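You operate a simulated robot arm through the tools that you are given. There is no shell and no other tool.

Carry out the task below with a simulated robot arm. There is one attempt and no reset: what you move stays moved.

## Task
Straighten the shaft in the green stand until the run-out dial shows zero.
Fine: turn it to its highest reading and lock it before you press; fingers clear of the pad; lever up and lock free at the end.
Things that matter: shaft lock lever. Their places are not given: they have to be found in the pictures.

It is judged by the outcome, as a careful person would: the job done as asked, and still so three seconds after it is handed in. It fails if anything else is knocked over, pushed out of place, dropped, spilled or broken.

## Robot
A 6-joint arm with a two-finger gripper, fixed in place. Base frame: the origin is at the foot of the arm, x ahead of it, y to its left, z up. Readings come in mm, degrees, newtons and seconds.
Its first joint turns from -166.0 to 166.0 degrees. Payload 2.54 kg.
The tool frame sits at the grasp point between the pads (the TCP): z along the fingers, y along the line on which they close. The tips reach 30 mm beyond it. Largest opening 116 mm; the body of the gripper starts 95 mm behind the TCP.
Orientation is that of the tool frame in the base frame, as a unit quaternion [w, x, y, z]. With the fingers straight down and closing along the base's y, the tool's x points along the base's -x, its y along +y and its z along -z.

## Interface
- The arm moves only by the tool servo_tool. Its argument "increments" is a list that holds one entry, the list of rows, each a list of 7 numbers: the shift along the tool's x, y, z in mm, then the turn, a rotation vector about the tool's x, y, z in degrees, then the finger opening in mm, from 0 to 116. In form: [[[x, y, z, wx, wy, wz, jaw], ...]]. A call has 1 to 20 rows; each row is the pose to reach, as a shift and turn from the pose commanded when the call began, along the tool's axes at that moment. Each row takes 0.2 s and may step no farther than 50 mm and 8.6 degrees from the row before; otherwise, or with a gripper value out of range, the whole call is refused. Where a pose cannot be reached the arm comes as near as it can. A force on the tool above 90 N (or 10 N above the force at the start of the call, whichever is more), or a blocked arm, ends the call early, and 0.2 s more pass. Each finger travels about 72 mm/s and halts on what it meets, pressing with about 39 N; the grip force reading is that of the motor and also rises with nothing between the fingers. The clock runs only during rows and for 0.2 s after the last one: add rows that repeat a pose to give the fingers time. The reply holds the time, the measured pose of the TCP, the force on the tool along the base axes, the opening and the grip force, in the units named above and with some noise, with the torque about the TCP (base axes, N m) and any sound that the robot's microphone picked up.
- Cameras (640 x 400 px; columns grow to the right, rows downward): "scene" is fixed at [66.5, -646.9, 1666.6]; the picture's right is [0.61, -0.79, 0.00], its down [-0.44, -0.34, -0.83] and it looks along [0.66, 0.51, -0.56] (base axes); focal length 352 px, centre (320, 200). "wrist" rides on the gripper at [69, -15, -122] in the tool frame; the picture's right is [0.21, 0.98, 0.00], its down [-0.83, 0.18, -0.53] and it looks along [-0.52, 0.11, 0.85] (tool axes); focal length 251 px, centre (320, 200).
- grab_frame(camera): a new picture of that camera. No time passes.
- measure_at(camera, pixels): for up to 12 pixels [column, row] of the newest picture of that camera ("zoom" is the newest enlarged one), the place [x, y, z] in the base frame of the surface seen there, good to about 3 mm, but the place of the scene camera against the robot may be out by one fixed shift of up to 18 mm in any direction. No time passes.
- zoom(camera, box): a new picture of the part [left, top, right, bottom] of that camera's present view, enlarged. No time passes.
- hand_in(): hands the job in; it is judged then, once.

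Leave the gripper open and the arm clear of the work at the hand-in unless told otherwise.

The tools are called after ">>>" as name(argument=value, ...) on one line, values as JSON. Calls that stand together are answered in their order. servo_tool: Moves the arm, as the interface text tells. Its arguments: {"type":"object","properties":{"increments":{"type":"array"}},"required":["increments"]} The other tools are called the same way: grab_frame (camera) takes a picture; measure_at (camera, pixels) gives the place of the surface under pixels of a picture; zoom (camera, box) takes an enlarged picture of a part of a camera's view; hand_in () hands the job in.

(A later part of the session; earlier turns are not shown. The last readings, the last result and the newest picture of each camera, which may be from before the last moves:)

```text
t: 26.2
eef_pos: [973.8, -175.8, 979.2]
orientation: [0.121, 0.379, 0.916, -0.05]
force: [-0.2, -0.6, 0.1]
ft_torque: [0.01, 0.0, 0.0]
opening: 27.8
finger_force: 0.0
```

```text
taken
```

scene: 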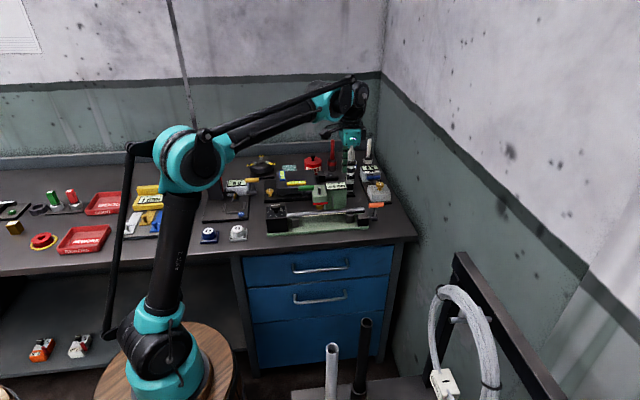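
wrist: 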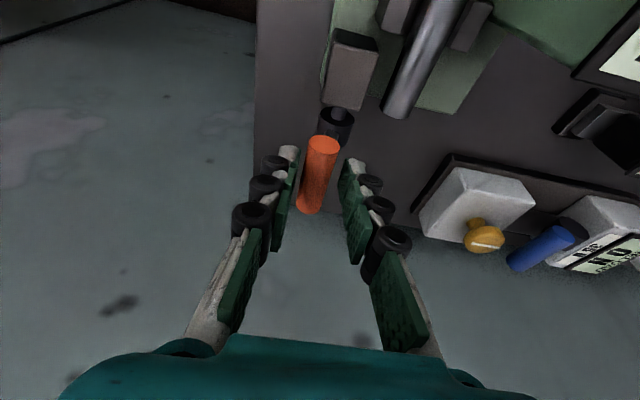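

The cage is at 27.8 mm with no contact. I'll push gently toward the front (tool -y) in 2 mm steps up to 8 mm and read the force.

>>> servo_tool(increments=[[[0, -2, 0, 0, 0, 0, 28], [0, -4, 0, 0, 0, 0, 28], [0, -6, 0, 0, 0, 0, 28], [0, -8, 0, 0, 0, 0, 28], [0, -8, 0, 0, 0, 0, 28]]])

>>> grab_frame(camera="wrist")

```text
t: 27.4
eef_pos: [968.6, -180.5, 980.6]
orientation: [0.12, 0.379, 0.916, -0.05]
force: [0.7, 0.3, 0.1]
ft_torque: [0.01, -0.06, 0.01]
opening: 28.9
finger_force: 0.4
```

```text
taken
```

wrist: 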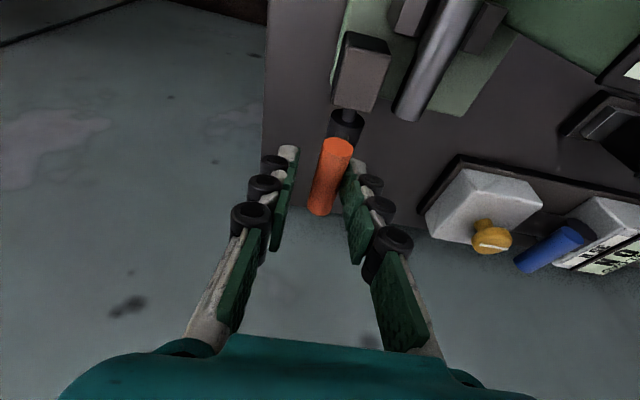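

The back finger just touches the handle, with about 1 N. I'll push another 6 mm toward the front.

>>> servo_tool(increments=[[[0, -2, 0, 0, 0, 0, 28], [0, -4, 0, 0, 0, 0, 28], [0, -6, 0, 0, 0, 0, 28], [0, -6, 0, 0, 0, 0, 28]]])

>>> grab_frame(camera="wrist")

```text
t: 28.4
eef_pos: [964.2, -185.3, 979.0]
orientation: [0.121, 0.379, 0.916, -0.05]
force: [1.2, 1.5, 0.4]
ft_torque: [0.02, -0.04, 0.03]
opening: 29.0
finger_force: 0.7
```

```text
taken
```

wrist: 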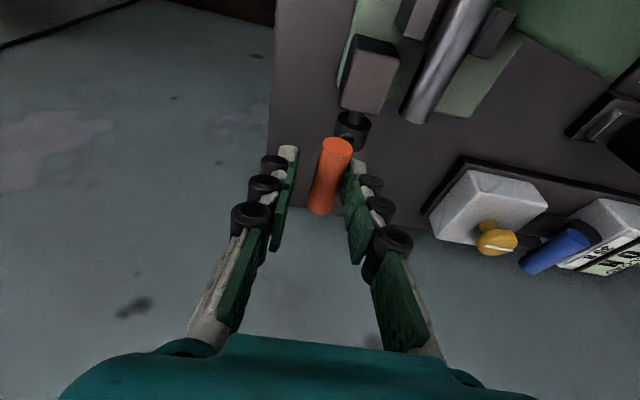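

The lever swings freely toward the front with about 2 N, and the hub stays put. I'll follow its arc down to about 45°.

>>> servo_tool(increments=[[[0.4, -4.7, 1.4, 0, 0, 0, 28], [0.9, -9.3, 3.3, 0, 0, 0, 28], [1.5, -13.7, 5.5, 0, 0, 0, 28], [2.2, -17.9, 8.1, 0, 0, 0, 28], [3.0, -21.8, 11, 0, 0, 0, 28], [3.8, -25.5, 14.3, 0, 0, 0, 28], [3.8, -25.5, 14.3, 0, 0, 0, 28]]])

>>> grab_frame(camera="wrist")

>>> zoom(camera="scene", box=[310, 150, 410, 230])

```text
t: 30.0
eef_pos: [945.8, -203.0, 965.9]
orientation: [0.12, 0.379, 0.916, -0.049]
force: [-0.3, 0.8, -0.2]
ft_torque: [0.01, -0.08, 0.0]
opening: 28.7
finger_force: 0.3
```

```text
taken
```

wrist: 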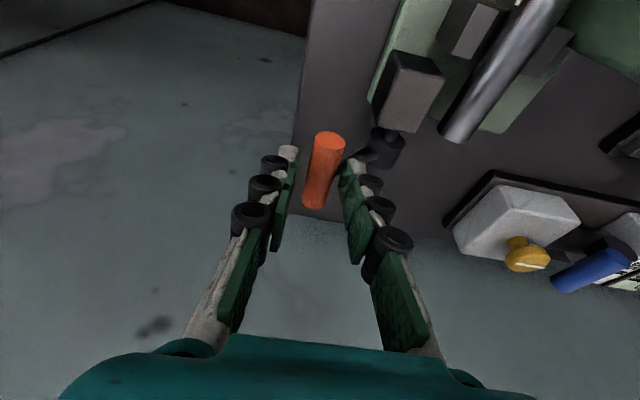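

```text
5.00 times, centred on (360, 190) of scene
```

zoom: 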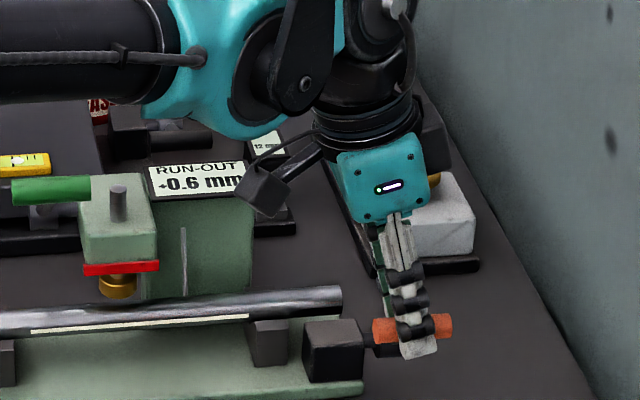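

The lever is following, now about halfway, with the dial still at +0.6. I'll measure the handle to calibrate the arc.

>>> measure_at(camera="wrist", pixels=[[328, 142], [324, 160], [319, 185], [316, 202], [385, 155], [392, 140], [362, 157], [370, 153], [415, 75], [310, 170]])

>>> zoom(camera="wrist", box=[260, 110, 440, 230])

```text
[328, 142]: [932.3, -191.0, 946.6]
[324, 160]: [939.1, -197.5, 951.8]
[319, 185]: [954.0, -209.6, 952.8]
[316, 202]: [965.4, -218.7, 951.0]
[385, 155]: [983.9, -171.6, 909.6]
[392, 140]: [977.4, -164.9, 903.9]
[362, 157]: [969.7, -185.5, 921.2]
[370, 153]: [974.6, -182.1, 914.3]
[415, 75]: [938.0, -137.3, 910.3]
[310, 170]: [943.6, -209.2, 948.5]
```

```text
3.33 times, centred on (350, 170) of wrist
```

zoom: 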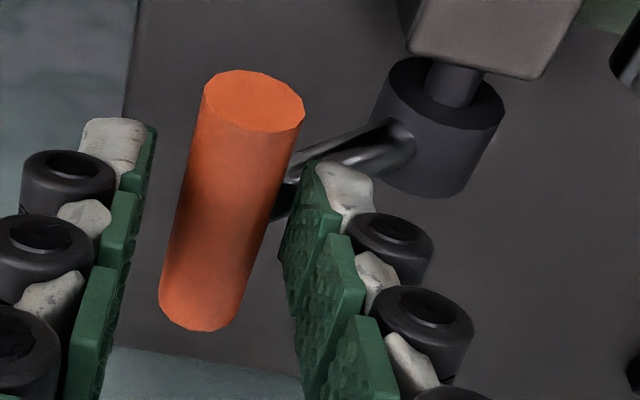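

The handle axis is now at about (v 526, z 942), so the lever is at 47°. Beyond this the stem would meet the back fingertip. So I'll rise out of the cage, straighten the tool, close the fingers, and press the handle down from above instead.

>>> servo_tool(increments=[[[-5, 0, -18, 0, 0, 0, 28], [-10, 0, -36, 0, 0, 0, 28], [-14, 0, -52, 0, 0, 0, 28], [-14, 0, -52, 0, 7.5, 0, 10], [-14, 0, -52, 0, 15, 0, 0], [-14, 0, -52, 0, 15, 0, 0], [-14, 0, -52, 0, 15, 0, 0]]])

>>> grab_frame(camera="wrist")

```text
t: 31.6
eef_pos: [944.9, -203.6, 1018.4]
orientation: [0.0, 0.382, 0.924, 0.0]
force: [-0.4, -0.7, -0.3]
ft_torque: [-0.03, 0.0, 0.01]
opening: 0.0
finger_force: 28.5
```

```text
taken
```

wrist: 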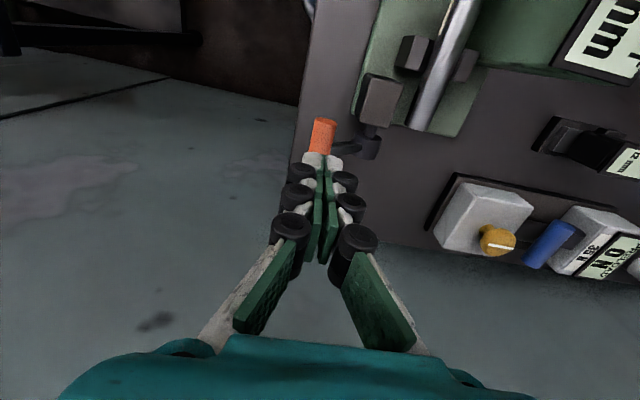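

The closed fingertips are above the handle. I'll go down onto it and push down along the arc in small steps, watching the force.

>>> servo_tool(increments=[[[0, 0, 15, 0, 0, 0, 0], [0, 0, 30, 0, 0, 0, 0], [0, -1, 36, 0, 0, 0, 0], [0, -2, 40, 0, 0, 0, 0], [0, -4, 44, 0, 0, 0, 0], [0, -4, 44, 0, 0, 0, 0]]])

>>> grab_frame(camera="wrist")

>>> zoom(camera="scene", box=[310, 150, 410, 230])

```text
t: 33.0
eef_pos: [943.5, -205.3, 976.8]
orientation: [0.0, 0.383, 0.924, -0.001]
force: [-1.4, -1.2, 4.0]
ft_torque: [-0.03, 0.07, 0.01]
opening: 0.0
finger_force: 28.7
```

```text
taken
```

wrist: 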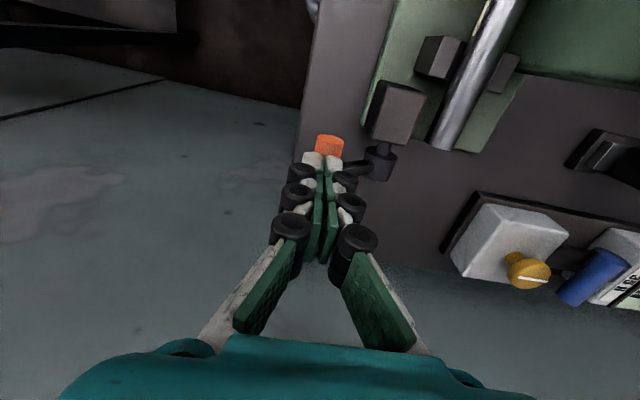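

```text
5.00 times, centred on (360, 190) of scene
```

zoom: 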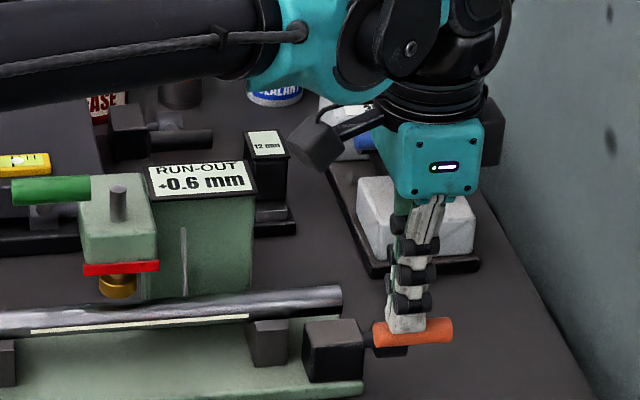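

In contact at about 4 N and the lever is moving down. I'll continue down another 20 mm in small steps.

>>> servo_tool(increments=[[[0, -1.5, 4, 0, 0, 0, 0], [0, -3, 8, 0, 0, 0, 0], [0, -4, 12, 0, 0, 0, 0], [0, -5, 16, 0, 0, 0, 0], [0, -5.5, 20, 0, 0, 0, 0], [0, -5.5, 20, 0, 0, 0, 0]]])

>>> grab_frame(camera="wrist")

>>> zoom(camera="scene", box=[310, 150, 410, 230])

```text
t: 34.4
eef_pos: [938.9, -209.7, 956.8]
orientation: [-0.001, 0.383, 0.924, 0.0]
force: [0.4, -2.4, 7.8]
ft_torque: [0.06, 0.04, 0.04]
opening: 0.0
finger_force: 29.2
```

```text
taken
```

wrist: 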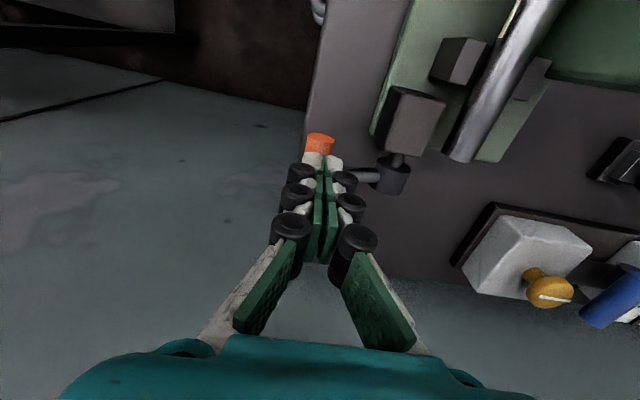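

```text
5.00 times, centred on (360, 190) of scene
```

zoom: 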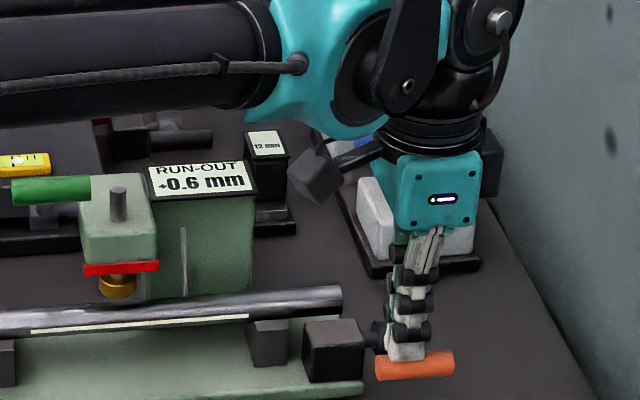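

Force is 7.8 N and the lever is at about 76°. I'll go 6 mm further and watch for the stop.

>>> servo_tool(increments=[[[0, 0, 2, 0, 0, 0, 0], [0, 0, 4, 0, 0, 0, 0], [0, 0, 6, 0, 0, 0, 0], [0, 0, 6, 0, 0, 0, 0]]])

>>> zoom(camera="scene", box=[310, 150, 410, 230])

```text
t: 35.2
eef_pos: [939.7, -210.8, 955.6]
orientation: [0.002, 0.383, 0.924, 0.002]
force: [-2.1, 1.6, 34.5]
ft_torque: [0.28, 0.38, 0.0]
opening: 0.0
finger_force: 28.6
stopped in row 3: the force on the tool passed its limit at 99 N (the readings are from after the stop); the commanded pose is now the measured one
```

```text
5.00 times, centred on (360, 190) of scene
```

zoom: 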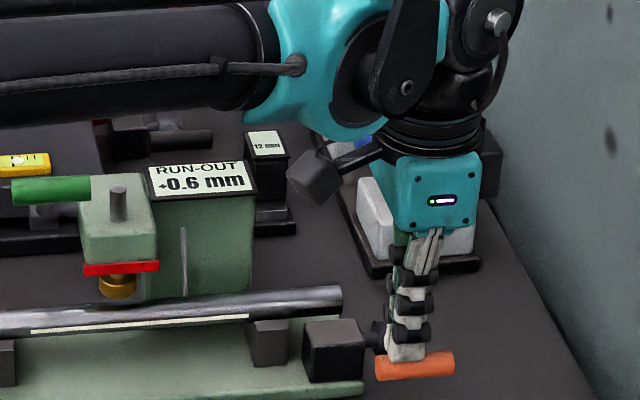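

The lever reached its end stop: it no longer moved and the push ended at 99 N. The dial still shows +0.6. I'll lift off straight up and check the lever's position.

>>> servo_tool(increments=[[[0, 0, -5, 0, 0, 0, 0], [0, 0, -30, 0, 0, 0, 0], [0, 0, -70, 0, 0, 0, 20], [0, 0, -110, 0, 0, 0, 40], [0, 0, -150, 0, 0, 0, 45], [0, 0, -170, 0, 0, 0, 45]]])

>>> grab_frame(camera="wrist")

>>> zoom(camera="scene", box=[260, 160, 400, 240])

```text
t: 36.6
eef_pos: [940.3, -212.9, 1122.1]
orientation: [0.001, 0.383, 0.924, 0.001]
force: [0.1, 1.5, -0.8]
ft_torque: [-0.04, 0.03, 0.0]
opening: 45.0
finger_force: 0.1
```

```text
taken
```

wrist: 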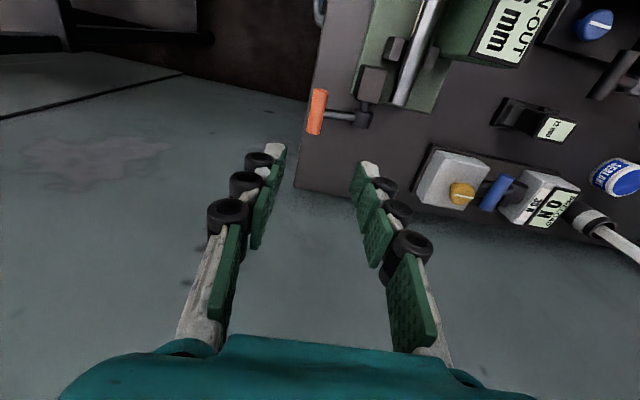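

```text
4.57 times, centred on (330, 200) of scene
```

zoom: 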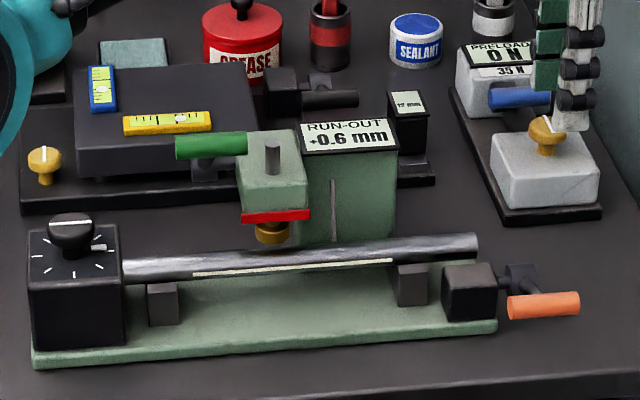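

The lock lever now lies fully forward, the stand has not moved, and the dial shows +0.6. Next is the press. I'll travel high back along the stand to look at the green lever from its left side.

>>> servo_tool(increments=[[[20, 0, -40, 0, 0, 0, 45], [62, 5, -57, 0, 0, 0, 45], [107, 10, -57, 0, 0, 0, 45], [152, 15, -57, 0, 0, 0, 45], [197, 20, -57, 0, 0, 0, 45], [242, 25, -57, 0, 0, 0, 45], [287, 30, -57, 0, 0, 0, 45], [326, 34, -57, 0, 0, 0, 45], [326, 34, -57, 0, 0, 0, 45]]])

>>> grab_frame(camera="wrist")

>>> grab_frame(camera="scene")

```text
t: 38.6
eef_pos: [731.2, 43.6, 1179.3]
orientation: [0.002, 0.382, 0.924, 0.0]
force: [-0.6, 0.2, -0.6]
ft_torque: [0.02, 0.02, -0.01]
opening: 44.9
finger_force: 0.1
```

```text
taken
```

wrist: 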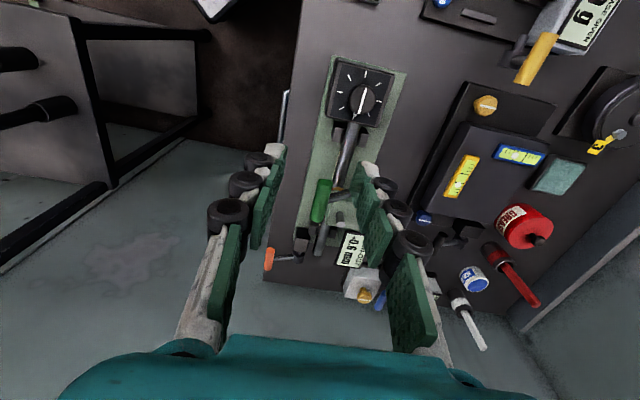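

```text
taken
```

scene: 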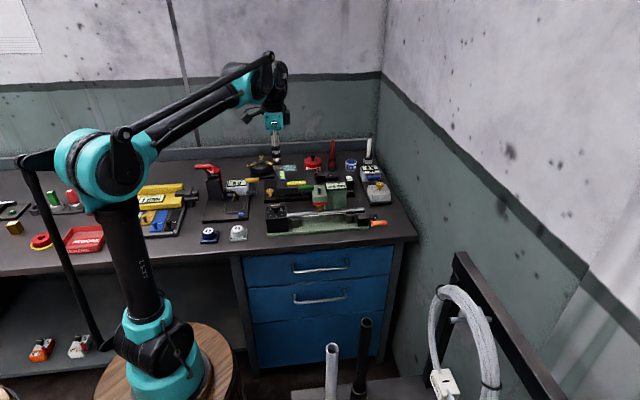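

The green handle is at (321, 200) in the wrist view. I'll zoom in and measure it.

>>> zoom(camera="wrist", box=[280, 130, 400, 270])

>>> measure_at(camera="wrist", pixels=[[326, 184], [322, 200], [318, 216], [330, 190], [314, 190], [339, 186], [345, 195], [355, 190], [358, 178], [350, 210], [340, 218], [327, 215]])

```text
2.86 times, centred on (340, 200) of wrist
```

zoom: 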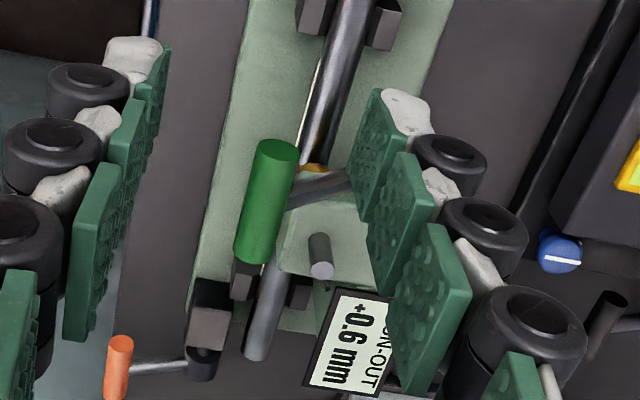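

```text
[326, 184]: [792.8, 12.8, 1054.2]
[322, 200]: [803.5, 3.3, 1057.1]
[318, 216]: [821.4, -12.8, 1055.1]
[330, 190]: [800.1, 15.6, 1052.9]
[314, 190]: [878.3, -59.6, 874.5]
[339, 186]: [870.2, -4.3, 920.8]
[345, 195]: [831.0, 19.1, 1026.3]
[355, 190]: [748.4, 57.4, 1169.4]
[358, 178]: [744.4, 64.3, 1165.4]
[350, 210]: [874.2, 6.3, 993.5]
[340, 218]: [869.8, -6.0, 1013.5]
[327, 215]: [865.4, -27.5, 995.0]
```

The handle axis is at v≈570, z≈1045, spanning u 546–596. The hub is at v≈647, z≈985, so the radius is about 97 mm and the lever sits 38° above horizontal. I'll close the fingers and hover 5 mm above the outer (left) half of the handle, at u≈562, well away from the pad at u≈616.

>>> servo_tool(increments=[[[-20, 6, 10, 0, 0, 0, 20], [-40, 12, 25, 0, 0, 0, 0], [-60, 18, 45, 0, 0, 0, 0], [-76, 22, 65, 0, 0, 0, 0], [-76, 22, 86, 0, 0, 0, 0], [-76, 22, 86, 0, 0, 0, 0]]])

>>> grab_frame(camera="wrist")

>>> zoom(camera="scene", box=[260, 150, 380, 240])

```text
t: 40.0
eef_pos: [802.7, 8.1, 1094.0]
orientation: [0.002, 0.382, 0.924, 0.0]
force: [0.2, 0.5, -0.9]
ft_torque: [0.01, -0.01, 0.04]
opening: 0.0
finger_force: 28.4
```

```text
taken
```

wrist: 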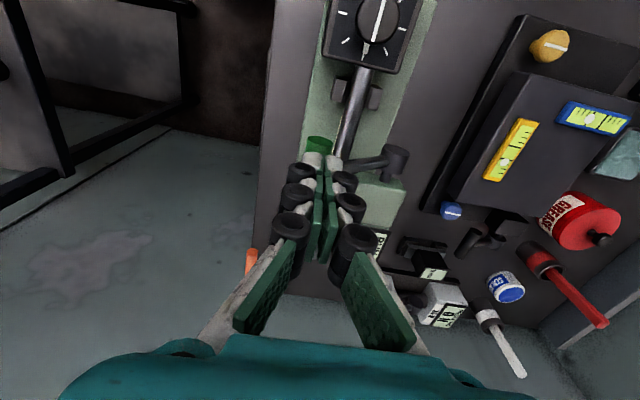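

```text
4.44 times, centred on (320, 195) of scene
```

zoom: 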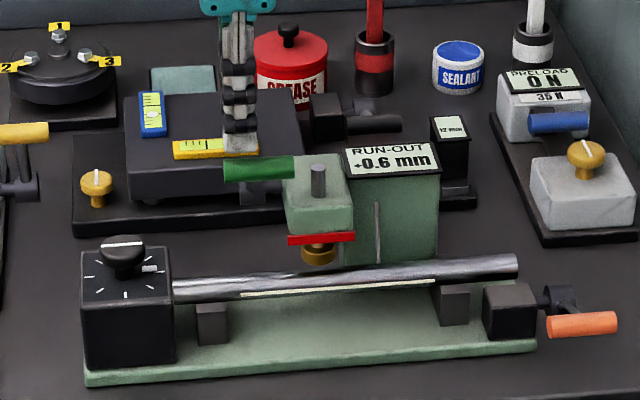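

The tips are just above the handle and the hub is visible at (395, 160). I'll measure the hub and arm to confirm the arc.

>>> measure_at(camera="wrist", pixels=[[397, 152], [390, 163], [403, 160], [388, 175], [375, 165], [362, 170], [350, 174], [319, 143], [322, 148], [380, 205]])

>>> zoom(camera="wrist", box=[290, 90, 430, 230])

```text
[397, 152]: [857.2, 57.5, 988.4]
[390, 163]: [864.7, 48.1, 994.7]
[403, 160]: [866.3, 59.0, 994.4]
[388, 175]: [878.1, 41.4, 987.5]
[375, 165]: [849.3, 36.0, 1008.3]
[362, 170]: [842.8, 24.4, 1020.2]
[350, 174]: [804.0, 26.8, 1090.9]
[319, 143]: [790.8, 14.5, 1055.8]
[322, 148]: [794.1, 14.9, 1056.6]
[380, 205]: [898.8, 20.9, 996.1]
```

```text
2.86 times, centred on (360, 160) of wrist
```

zoom: 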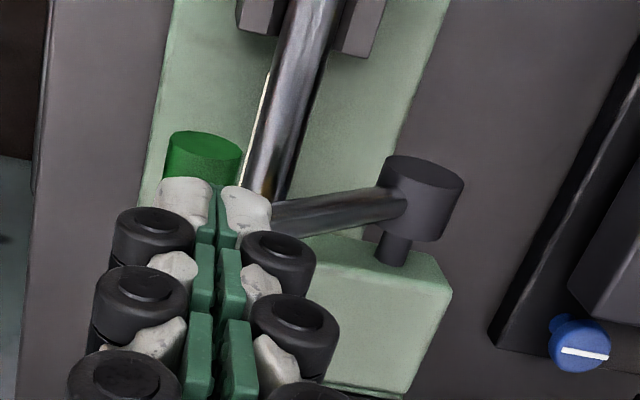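

The hub axis is confirmed at v≈648, z≈983. I'll push down slowly to about 33°, reading force and dial.

>>> servo_tool(increments=[[[0, -1, 4, 0, 0, 0, 0], [0, -2, 8, 0, 0, 0, 0], [0, -4, 12, 0, 0, 0, 0], [0, -6, 15, 0, 0, 0, 0], [0, -6, 15, 0, 0, 0, 0]]])

>>> zoom(camera="scene", box=[260, 150, 380, 240])

>>> grab_frame(camera="wrist")

```text
t: 41.2
eef_pos: [797.5, 0.9, 1078.3]
orientation: [0.002, 0.382, 0.924, -0.001]
force: [-1.8, -1.7, 2.7]
ft_torque: [-0.01, 0.07, 0.0]
opening: 0.0
finger_force: 28.9
```

```text
4.44 times, centred on (320, 195) of scene
```

zoom: 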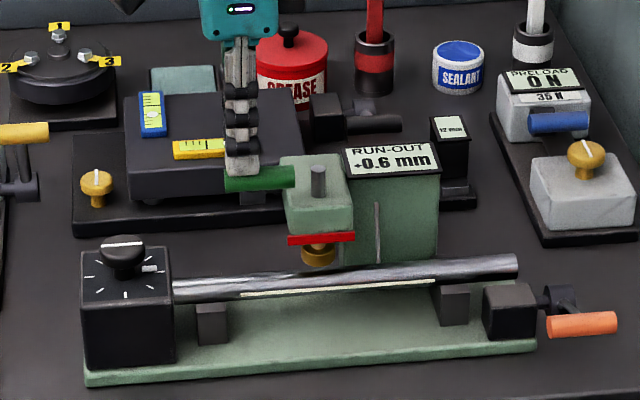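

```text
taken
```

wrist: 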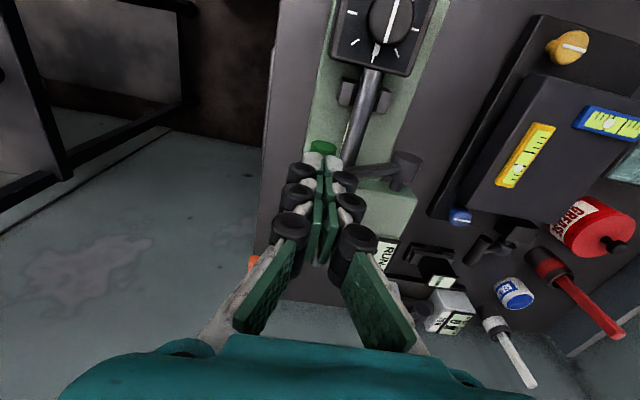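

The lever is moving down at about 3 N and the pad has started to drop. Next about 28°.

>>> servo_tool(increments=[[[0, -2, 3.5, 0, 0, 0, 0], [0, -4, 7.3, 0, 0, 0, 0], [0, -4, 7.3, 0, 0, 0, 0]]])

>>> zoom(camera="scene", box=[280, 170, 370, 226])

```text
t: 42.0
eef_pos: [793.9, -0.1, 1072.0]
orientation: [0.002, 0.383, 0.924, 0.0]
force: [0.2, -0.9, 2.3]
ft_torque: [0.01, 0.02, 0.0]
opening: 0.0
finger_force: 29.0
```

```text
7.11 times, centred on (325, 198) of scene
```

zoom: 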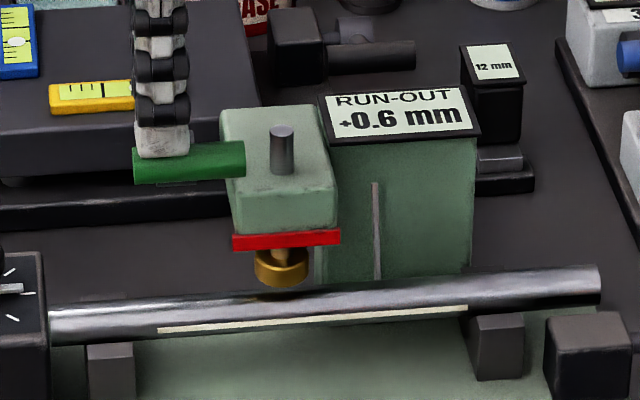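

The pad is closer to the shaft and the dial is still +0.6. Continuing to about 23°.

>>> servo_tool(increments=[[[0, -2, 3.8, 0, 0, 0, 0], [0, -3.7, 7.6, 0, 0, 0, 0], [0, -3.7, 7.6, 0, 0, 0, 0]]])

>>> zoom(camera="scene", box=[280, 170, 370, 226])

```text
t: 42.8
eef_pos: [791.5, -3.0, 1062.9]
orientation: [0.002, 0.382, 0.924, 0.0]
force: [-0.5, -0.4, 1.9]
ft_torque: [-0.02, 0.02, 0.01]
opening: 0.0
finger_force: 29.4
```

```text
7.11 times, centred on (325, 198) of scene
```

zoom: 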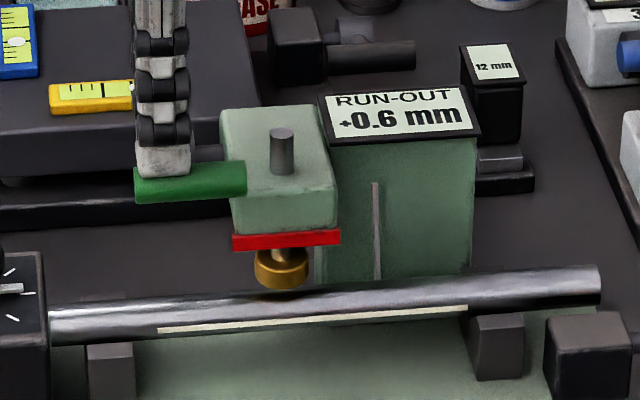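

Force is about 2 N and there's no contact with the shaft yet. Continuing to about 18°.

>>> servo_tool(increments=[[[0, -1.5, 4, 0, 0, 0, 0], [0, -3, 8, 0, 0, 0, 0], [0, -3, 8, 0, 0, 0, 0]]])

>>> zoom(camera="scene", box=[280, 170, 370, 226])

```text
t: 43.6
eef_pos: [789.8, -6.1, 1054.0]
orientation: [0.002, 0.383, 0.924, 0.001]
force: [-1.0, 0.0, 1.5]
ft_torque: [0.03, 0.01, 0.01]
opening: 0.0
finger_force: 29.1
```

```text
7.11 times, centred on (325, 198) of scene
```

zoom: 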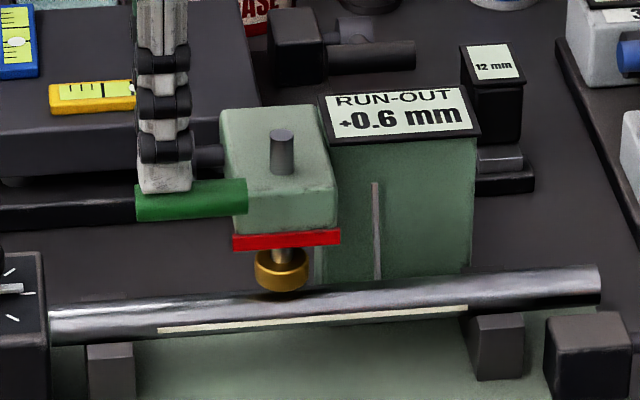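

The pad is very near the shaft. Continuing to about 13°.

>>> servo_tool(increments=[[[0, -1, 4, 0, 0, 0, 0], [0, -2.2, 8.2, 0, 0, 0, 0], [0, -2.2, 8.2, 0, 0, 0, 0]]])

>>> zoom(camera="scene", box=[280, 170, 370, 226])

```text
t: 44.4
eef_pos: [789.4, -8.0, 1046.5]
orientation: [0.002, 0.383, 0.924, 0.0]
force: [-0.2, 0.1, 0.1]
ft_torque: [0.0, -0.01, -0.02]
opening: 0.0
finger_force: 28.4
```

```text
7.11 times, centred on (325, 198) of scene
```

zoom: 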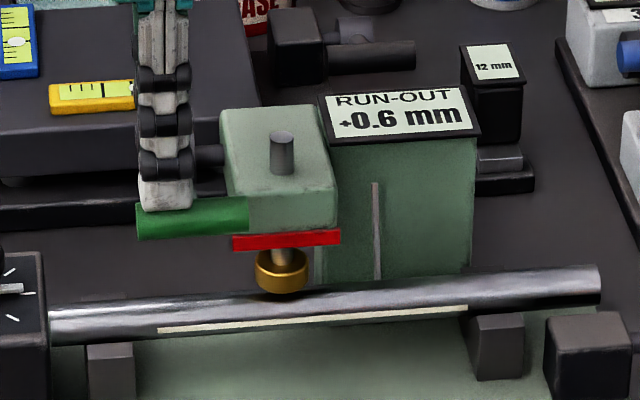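

Still free and the dial reads +0.6. Continuing to about 8°.

>>> servo_tool(increments=[[[0, -0.8, 4, 0, 0, 0, 0], [0, -1.6, 8.3, 0, 0, 0, 0], [0, -1.6, 8.3, 0, 0, 0, 0]]])

>>> zoom(camera="scene", box=[280, 170, 370, 226])

```text
t: 45.2
eef_pos: [788.4, -6.9, 1038.7]
orientation: [0.002, 0.383, 0.924, 0.001]
force: [-0.4, -1.0, 0.9]
ft_torque: [0.0, 0.05, 0.0]
opening: 0.2
finger_force: 28.9
```

```text
7.11 times, centred on (325, 198) of scene
```

zoom: 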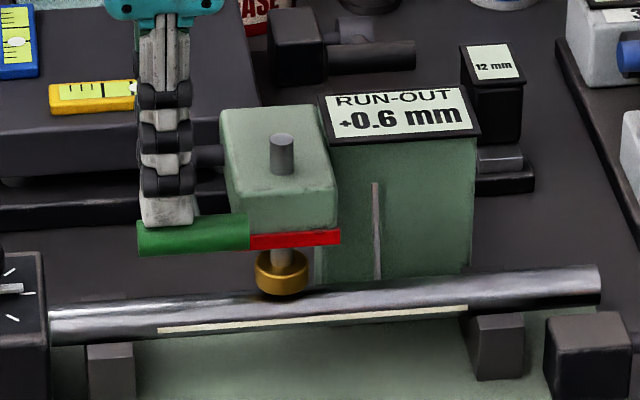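

Pad is now touching or nearly touching. Continuing in smaller 4 mm steps and checking the dial each time.

>>> servo_tool(increments=[[[0, -0.3, 2, 0, 0, 0, 0], [0, -0.6, 4, 0, 0, 0, 0], [0, -0.6, 4, 0, 0, 0, 0]]])

>>> zoom(camera="scene", box=[280, 170, 370, 226])

```text
t: 46.0
eef_pos: [789.4, -8.1, 1034.4]
orientation: [0.002, 0.383, 0.924, 0.0]
force: [-0.8, -0.3, 1.5]
ft_torque: [0.01, 0.04, 0.02]
opening: 0.2
finger_force: 28.7
```

```text
7.11 times, centred on (325, 198) of scene
```

zoom: 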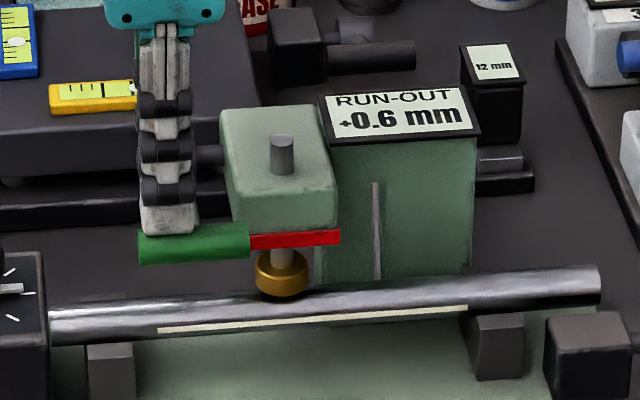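

+0.6, force 1.5 N. Next 4 mm.

>>> servo_tool(increments=[[[0, -0.2, 2, 0, 0, 0, 0], [0, -0.4, 4, 0, 0, 0, 0], [0, -0.4, 4, 0, 0, 0, 0]]])

>>> zoom(camera="scene", box=[280, 170, 370, 226])

```text
t: 46.8
eef_pos: [787.5, -8.5, 1030.8]
orientation: [0.003, 0.383, 0.924, 0.0]
force: [-0.5, -0.3, 2.1]
ft_torque: [-0.02, 0.0, 0.05]
opening: 0.0
finger_force: 28.5
```

```text
7.11 times, centred on (325, 198) of scene
```

zoom: 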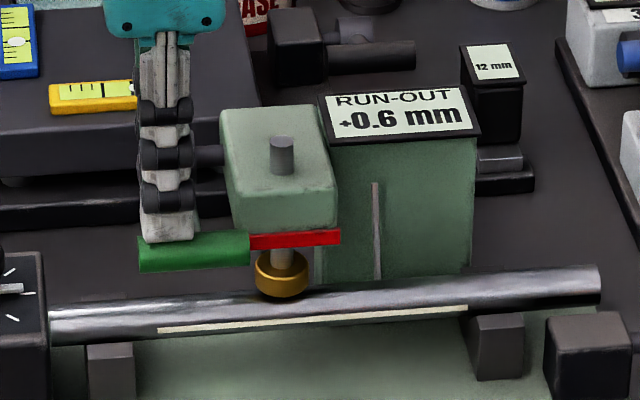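

Still +0.6 with 2 N. Another 4 mm.

>>> servo_tool(increments=[[[0, 0, 2, 0, 0, 0, 0], [0, 0, 4, 0, 0, 0, 0], [0, 0, 4, 0, 0, 0, 0]]])

>>> zoom(camera="scene", box=[280, 170, 370, 226])

```text
t: 47.6
eef_pos: [788.0, -9.4, 1027.2]
orientation: [0.001, 0.383, 0.924, 0.0]
force: [0.4, -0.2, -0.6]
ft_torque: [-0.02, 0.02, -0.01]
opening: 0.0
finger_force: 28.3
```

```text
7.11 times, centred on (325, 198) of scene
```

zoom: 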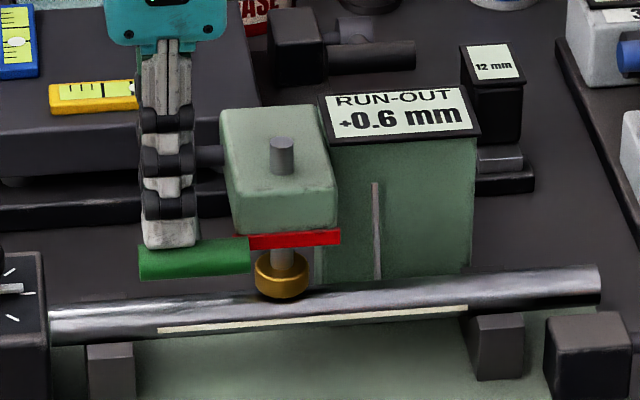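

Still free and +0.6. Another 4 mm.

>>> servo_tool(increments=[[[0, 0, 2, 0, 0, 0, 0], [0, 0, 4, 0, 0, 0, 0], [0, 0, 4, 0, 0, 0, 0]]])

>>> zoom(camera="scene", box=[280, 170, 370, 226])

```text
t: 48.4
eef_pos: [787.2, -9.0, 1022.8]
orientation: [0.002, 0.382, 0.924, -0.001]
force: [-0.1, 0.1, 1.2]
ft_torque: [0.0, 0.0, 0.02]
opening: 0.0
finger_force: 28.3
```

```text
7.11 times, centred on (325, 198) of scene
```

zoom: 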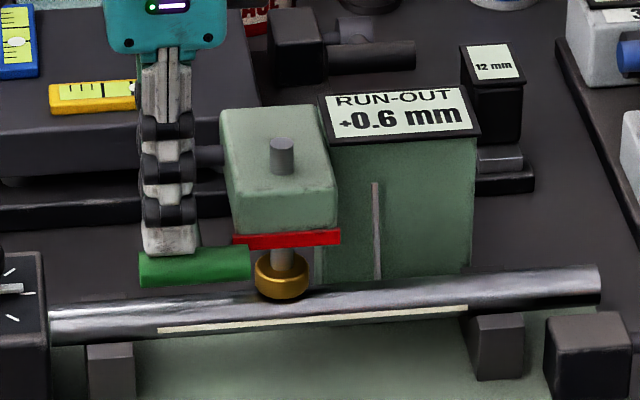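

The lever is about horizontal, with 1 N. Continuing 4 mm.

>>> servo_tool(increments=[[[0, 0, 2, 0, 0, 0, 0], [0, 0, 4, 0, 0, 0, 0], [0, 0, 4, 0, 0, 0, 0]]])

>>> zoom(camera="scene", box=[280, 170, 370, 226])

```text
t: 49.2
eef_pos: [787.0, -9.4, 1017.9]
orientation: [0.002, 0.383, 0.924, 0.0]
force: [0.0, 0.7, 0.0]
ft_torque: [-0.02, -0.01, -0.04]
opening: 0.3
finger_force: 28.8
```

```text
7.11 times, centred on (325, 198) of scene
```

zoom: 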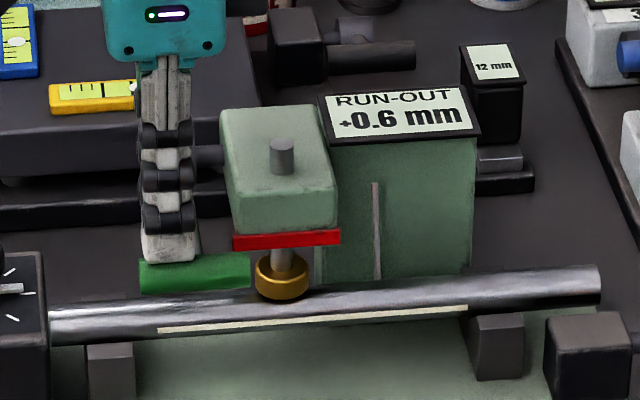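

Free still. Continuing with 3 mm.

>>> servo_tool(increments=[[[0, 0, 1.5, 0, 0, 0, 0], [0, 0, 3, 0, 0, 0, 0], [0, 0, 3, 0, 0, 0, 0]]])

>>> zoom(camera="scene", box=[280, 170, 370, 226])

```text
t: 50.0
eef_pos: [789.0, -8.3, 1014.9]
orientation: [0.002, 0.382, 0.924, 0.0]
force: [0.0, -0.1, 0.1]
ft_torque: [-0.01, 0.04, 0.0]
opening: 0.0
finger_force: 28.9
```

```text
7.11 times, centred on (325, 198) of scene
```

zoom: 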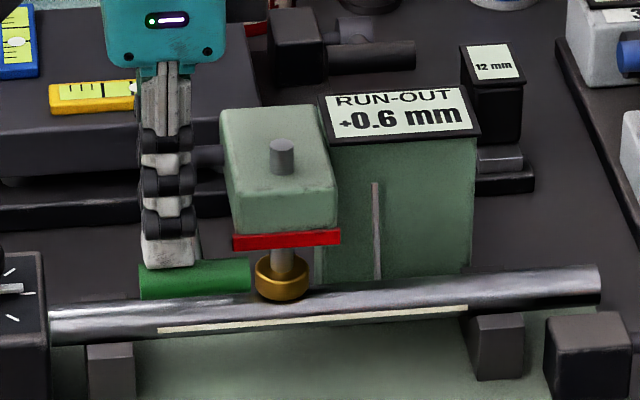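

Let me check the wrist view for contact, then continue 3 mm.

>>> servo_tool(increments=[[[0, 0, 1.5, 0, 0, 0, 0], [0, 0, 3, 0, 0, 0, 0], [0, 0, 3, 0, 0, 0, 0]]])

>>> zoom(camera="scene", box=[280, 170, 370, 226])

>>> zoom(camera="wrist", box=[260, 90, 440, 230])

```text
t: 50.8
eef_pos: [787.4, -10.0, 1012.4]
orientation: [0.001, 0.383, 0.924, 0.0]
force: [-0.2, -0.8, 0.4]
ft_torque: [0.0, 0.01, 0.0]
opening: 0.0
finger_force: 28.2
```

```text
7.11 times, centred on (325, 198) of scene
```

zoom: 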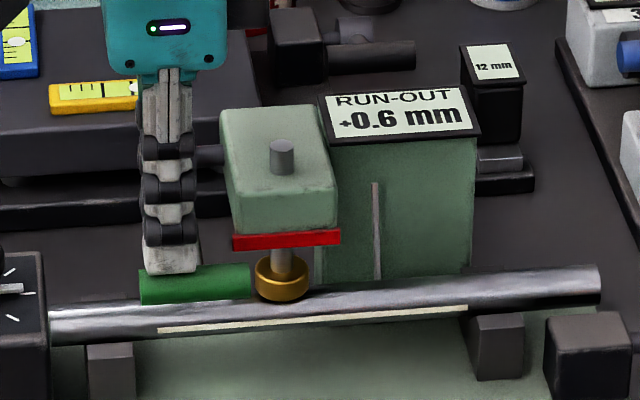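

```text
2.86 times, centred on (350, 160) of wrist
```

zoom: 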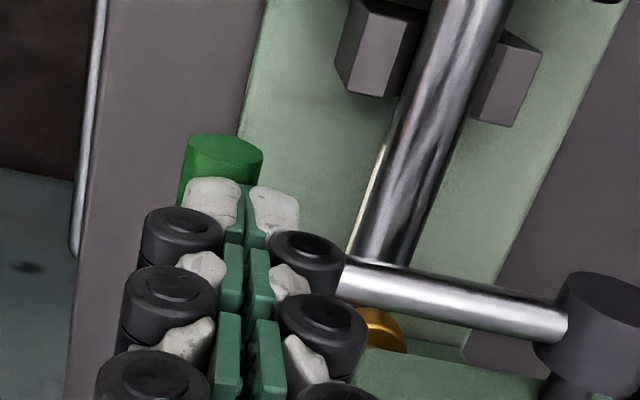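

The tip sits on the handle and the lever is slightly below horizontal. Continuing 3 mm at a time.

>>> servo_tool(increments=[[[0, 0, 1.5, 0, 0, 0, 0], [0, 0, 3, 0, 0, 0, 0], [0, 0, 3, 0, 0, 0, 0]]])

>>> zoom(camera="scene", box=[280, 170, 370, 226])

```text
t: 51.6
eef_pos: [787.2, -9.7, 1009.1]
orientation: [0.002, 0.383, 0.924, 0.0]
force: [0.6, -0.3, 0.3]
ft_torque: [-0.02, 0.04, 0.0]
opening: 0.1
finger_force: 28.6
```

```text
7.11 times, centred on (325, 198) of scene
```

zoom: 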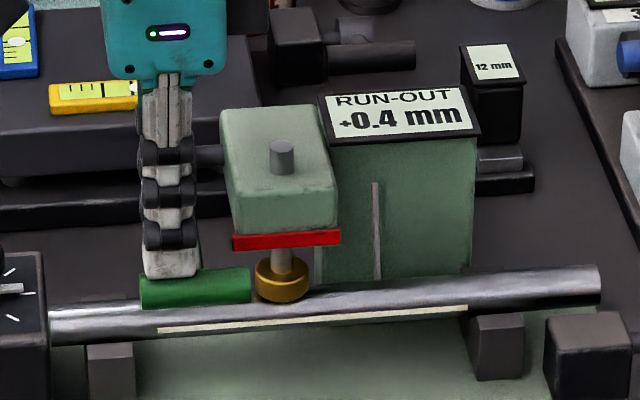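

The dial dropped to +0.4, so the pad is bending the shaft. Before pressing further I need to know if this is springy or permanent. I'll raise the tip 12 mm and see what the lever and dial do.

>>> servo_tool(increments=[[[0, 0, -4, 0, 0, 0, 0], [0, 0, -8, 0, 0, 0, 0], [0, 0, -12, 0, 0, 0, 0], [0, 0, -12, 0, 0, 0, 0]]])

>>> zoom(camera="scene", box=[280, 170, 370, 226])

```text
t: 52.6
eef_pos: [786.7, -9.1, 1020.7]
orientation: [0.002, 0.382, 0.924, 0.0]
force: [0.6, -0.9, -0.4]
ft_torque: [-0.01, 0.04, -0.02]
opening: 0.0
finger_force: 29.3
```

```text
7.11 times, centred on (325, 198) of scene
```

zoom: 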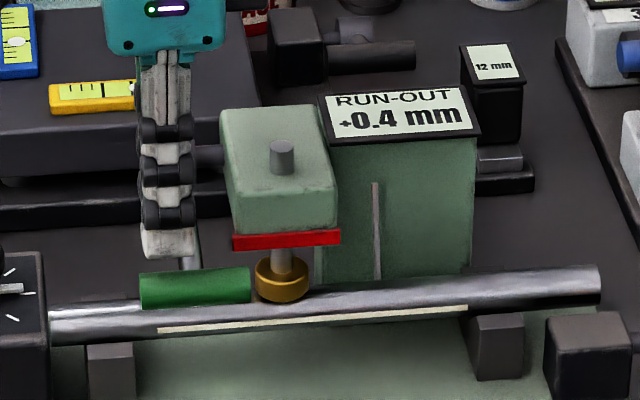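

The lever stays down by itself and the dial holds +0.4 with the pad still touching. To see any spring-back I must lift the lever, so I'll grip the handle. I'll rise, shift 8 mm toward its free end (away from the arm stem and the pad), and open the fingers.

>>> servo_tool(increments=[[[4, 0, -10, 0, 0, 0, 0], [8, 0, -25, 0, 0, 0, 15], [8, 0, -25, 0, 0, 0, 30], [8, 0, -25, 0, 0, 0, 45], [8, 0, -25, 0, 0, 0, 45]]])

>>> grab_frame(camera="wrist")

```text
t: 53.8
eef_pos: [783.2, -4.6, 1046.2]
orientation: [0.002, 0.383, 0.924, 0.0]
force: [0.2, 0.8, -0.7]
ft_torque: [0.01, -0.02, -0.01]
opening: 44.9
finger_force: 0.0
```

```text
taken
```

wrist: 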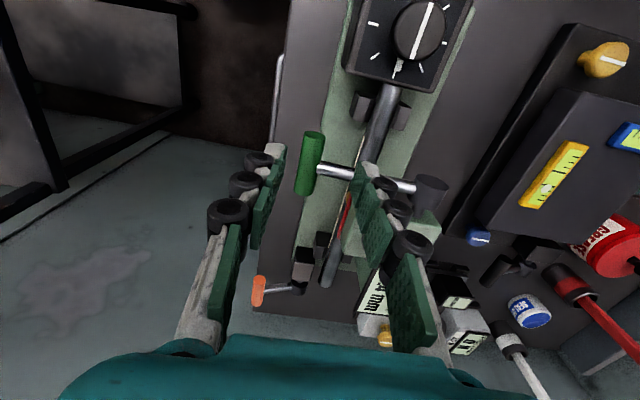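

I'll measure the handle and arm as they are now.

>>> zoom(camera="wrist", box=[270, 110, 370, 220])

>>> measure_at(camera="wrist", pixels=[[313, 140], [310, 155], [307, 170], [304, 186], [330, 168], [345, 172], [302, 165], [317, 160], [428, 186]])

```text
3.64 times, centred on (320, 165) of wrist
```

zoom: 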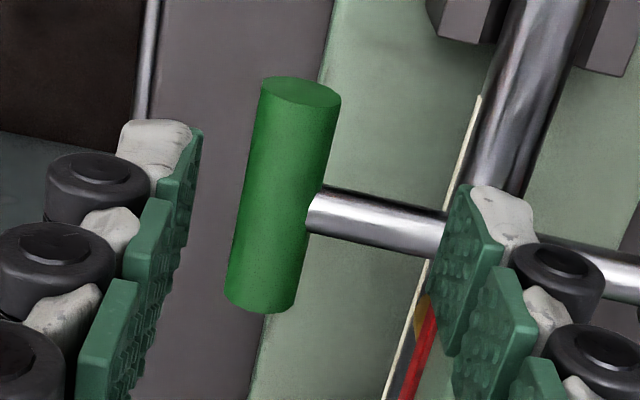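

```text
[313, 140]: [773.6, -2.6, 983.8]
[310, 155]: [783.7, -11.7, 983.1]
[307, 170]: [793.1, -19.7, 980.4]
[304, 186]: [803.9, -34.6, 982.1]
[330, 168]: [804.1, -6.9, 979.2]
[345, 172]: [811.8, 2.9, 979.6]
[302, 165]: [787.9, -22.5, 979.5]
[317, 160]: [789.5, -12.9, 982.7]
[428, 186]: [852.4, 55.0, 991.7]
```

The handle axis is now at v≈545.5, z≈971, and the stem is at u≈574. I'll lower the open fingers around the outer end at u≈552, which clears the stem by about 4 mm, with tips down to z≈955.

>>> servo_tool(increments=[[[5, -5, 0, 0, 0, 0, 45], [5, -5, 20, 0, 0, 0, 45], [5, -5, 42, 0, 0, 0, 45], [5, -5, 60, 0, 0, 0, 45], [5, -5, 60, 0, 0, 0, 45]]])

>>> grab_frame(camera="wrist")

>>> zoom(camera="scene", box=[280, 170, 370, 226])

```text
t: 55.0
eef_pos: [775.6, -3.6, 986.3]
orientation: [0.002, 0.383, 0.924, 0.0]
force: [-0.7, 0.7, -0.2]
ft_torque: [0.04, 0.0, 0.02]
opening: 44.8
finger_force: 0.1
```

```text
taken
```

wrist: 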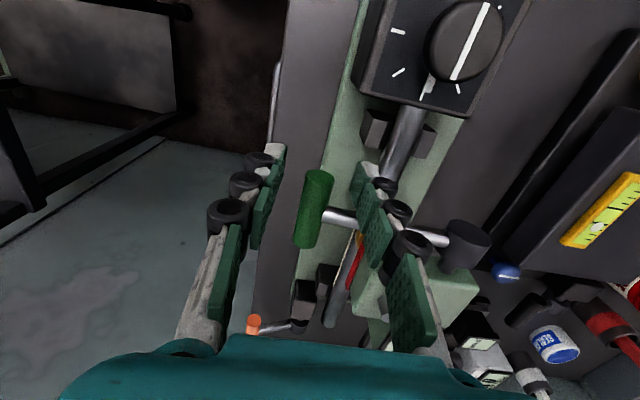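

```text
7.11 times, centred on (325, 198) of scene
```

zoom: 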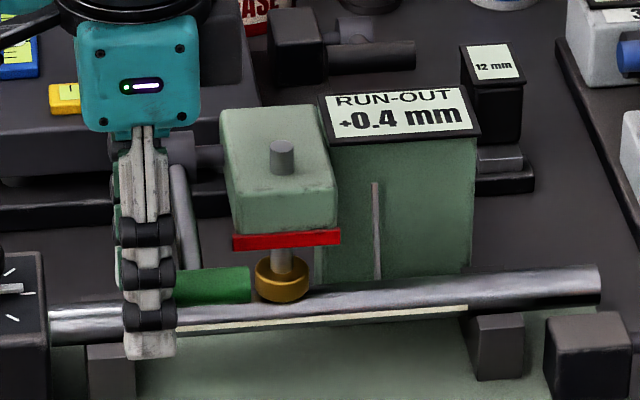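

The handle is centred between the fingers. I'll close on it gently.

>>> servo_tool(increments=[[[0, 0, 0, 0, 0, 0, 30], [0, 0, 0, 0, 0, 0, 18], [0, 0, 0, 0, 0, 0, 18]]])

>>> zoom(camera="scene", box=[280, 170, 370, 226])

```text
t: 55.8
eef_pos: [775.7, -4.0, 987.7]
orientation: [0.001, 0.382, 0.924, 0.0]
force: [0.2, -0.4, -0.4]
ft_torque: [0.03, -0.03, 0.0]
opening: 18.0
finger_force: 0.1
```

```text
7.11 times, centred on (325, 198) of scene
```

zoom: 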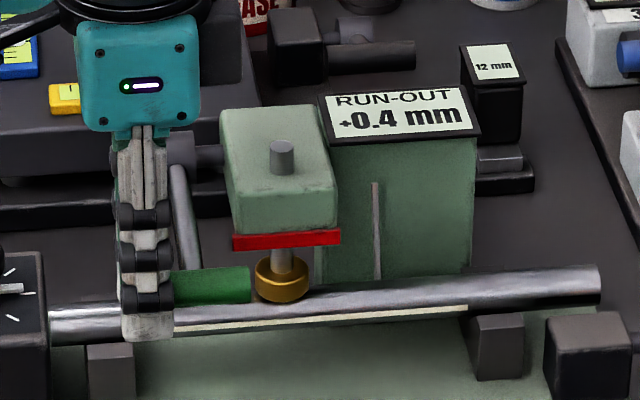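

It went to 18 mm without contact, so the handle is thinner than I thought. Closing further.

>>> servo_tool(increments=[[[0, 0, 0, 0, 0, 0, 12], [0, 0, 0, 0, 0, 0, 8], [0, 0, 0, 0, 0, 0, 8]]])

>>> zoom(camera="scene", box=[280, 170, 370, 226])

>>> zoom(camera="wrist", box=[260, 120, 400, 260])

```text
t: 56.6
eef_pos: [774.9, -4.6, 987.2]
orientation: [0.002, 0.383, 0.924, -0.001]
force: [-3.0, -1.8, -0.9]
ft_torque: [-0.02, 0.11, -0.03]
opening: 16.4
finger_force: 42.4
```

```text
7.11 times, centred on (325, 198) of scene
```

zoom: 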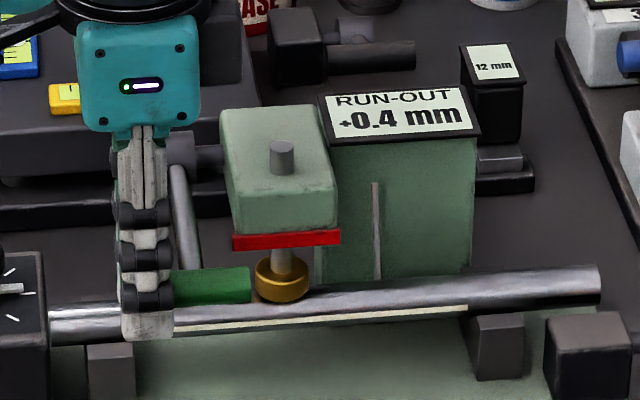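

```text
2.86 times, centred on (330, 190) of wrist
```

zoom: 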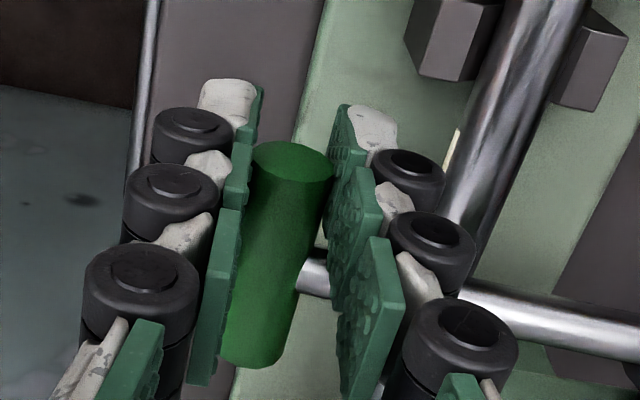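

It's gripped at 16.4 mm with little side force. I'll lift the lever 12 mm in 3 mm steps and read the dial.

>>> servo_tool(increments=[[[0, 0, -3, 0, 0, 0, 8], [0, 0, -6, 0, 0, 0, 8], [0, 0, -9, 0, 0, 0, 8], [0, 0, -12, 0, 0, 0, 8], [0, 0, -12, 0, 0, 0, 8]]])

>>> zoom(camera="scene", box=[280, 170, 370, 226])

```text
t: 57.8
eef_pos: [775.4, -3.2, 999.3]
orientation: [0.002, 0.382, 0.924, 0.001]
force: [3.1, -1.4, -3.5]
ft_torque: [-0.08, 0.05, -0.01]
opening: 16.7
finger_force: 42.6
```

```text
7.11 times, centred on (325, 198) of scene
```

zoom: 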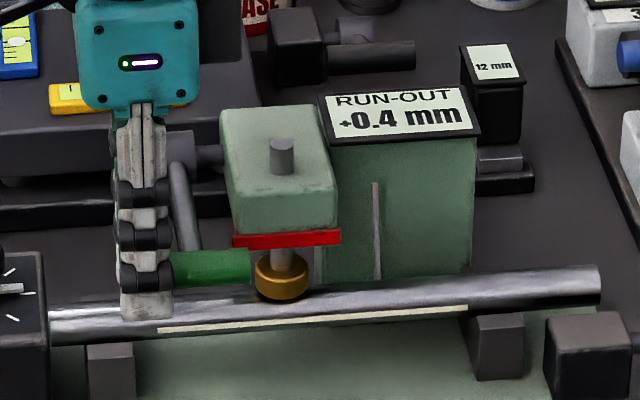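

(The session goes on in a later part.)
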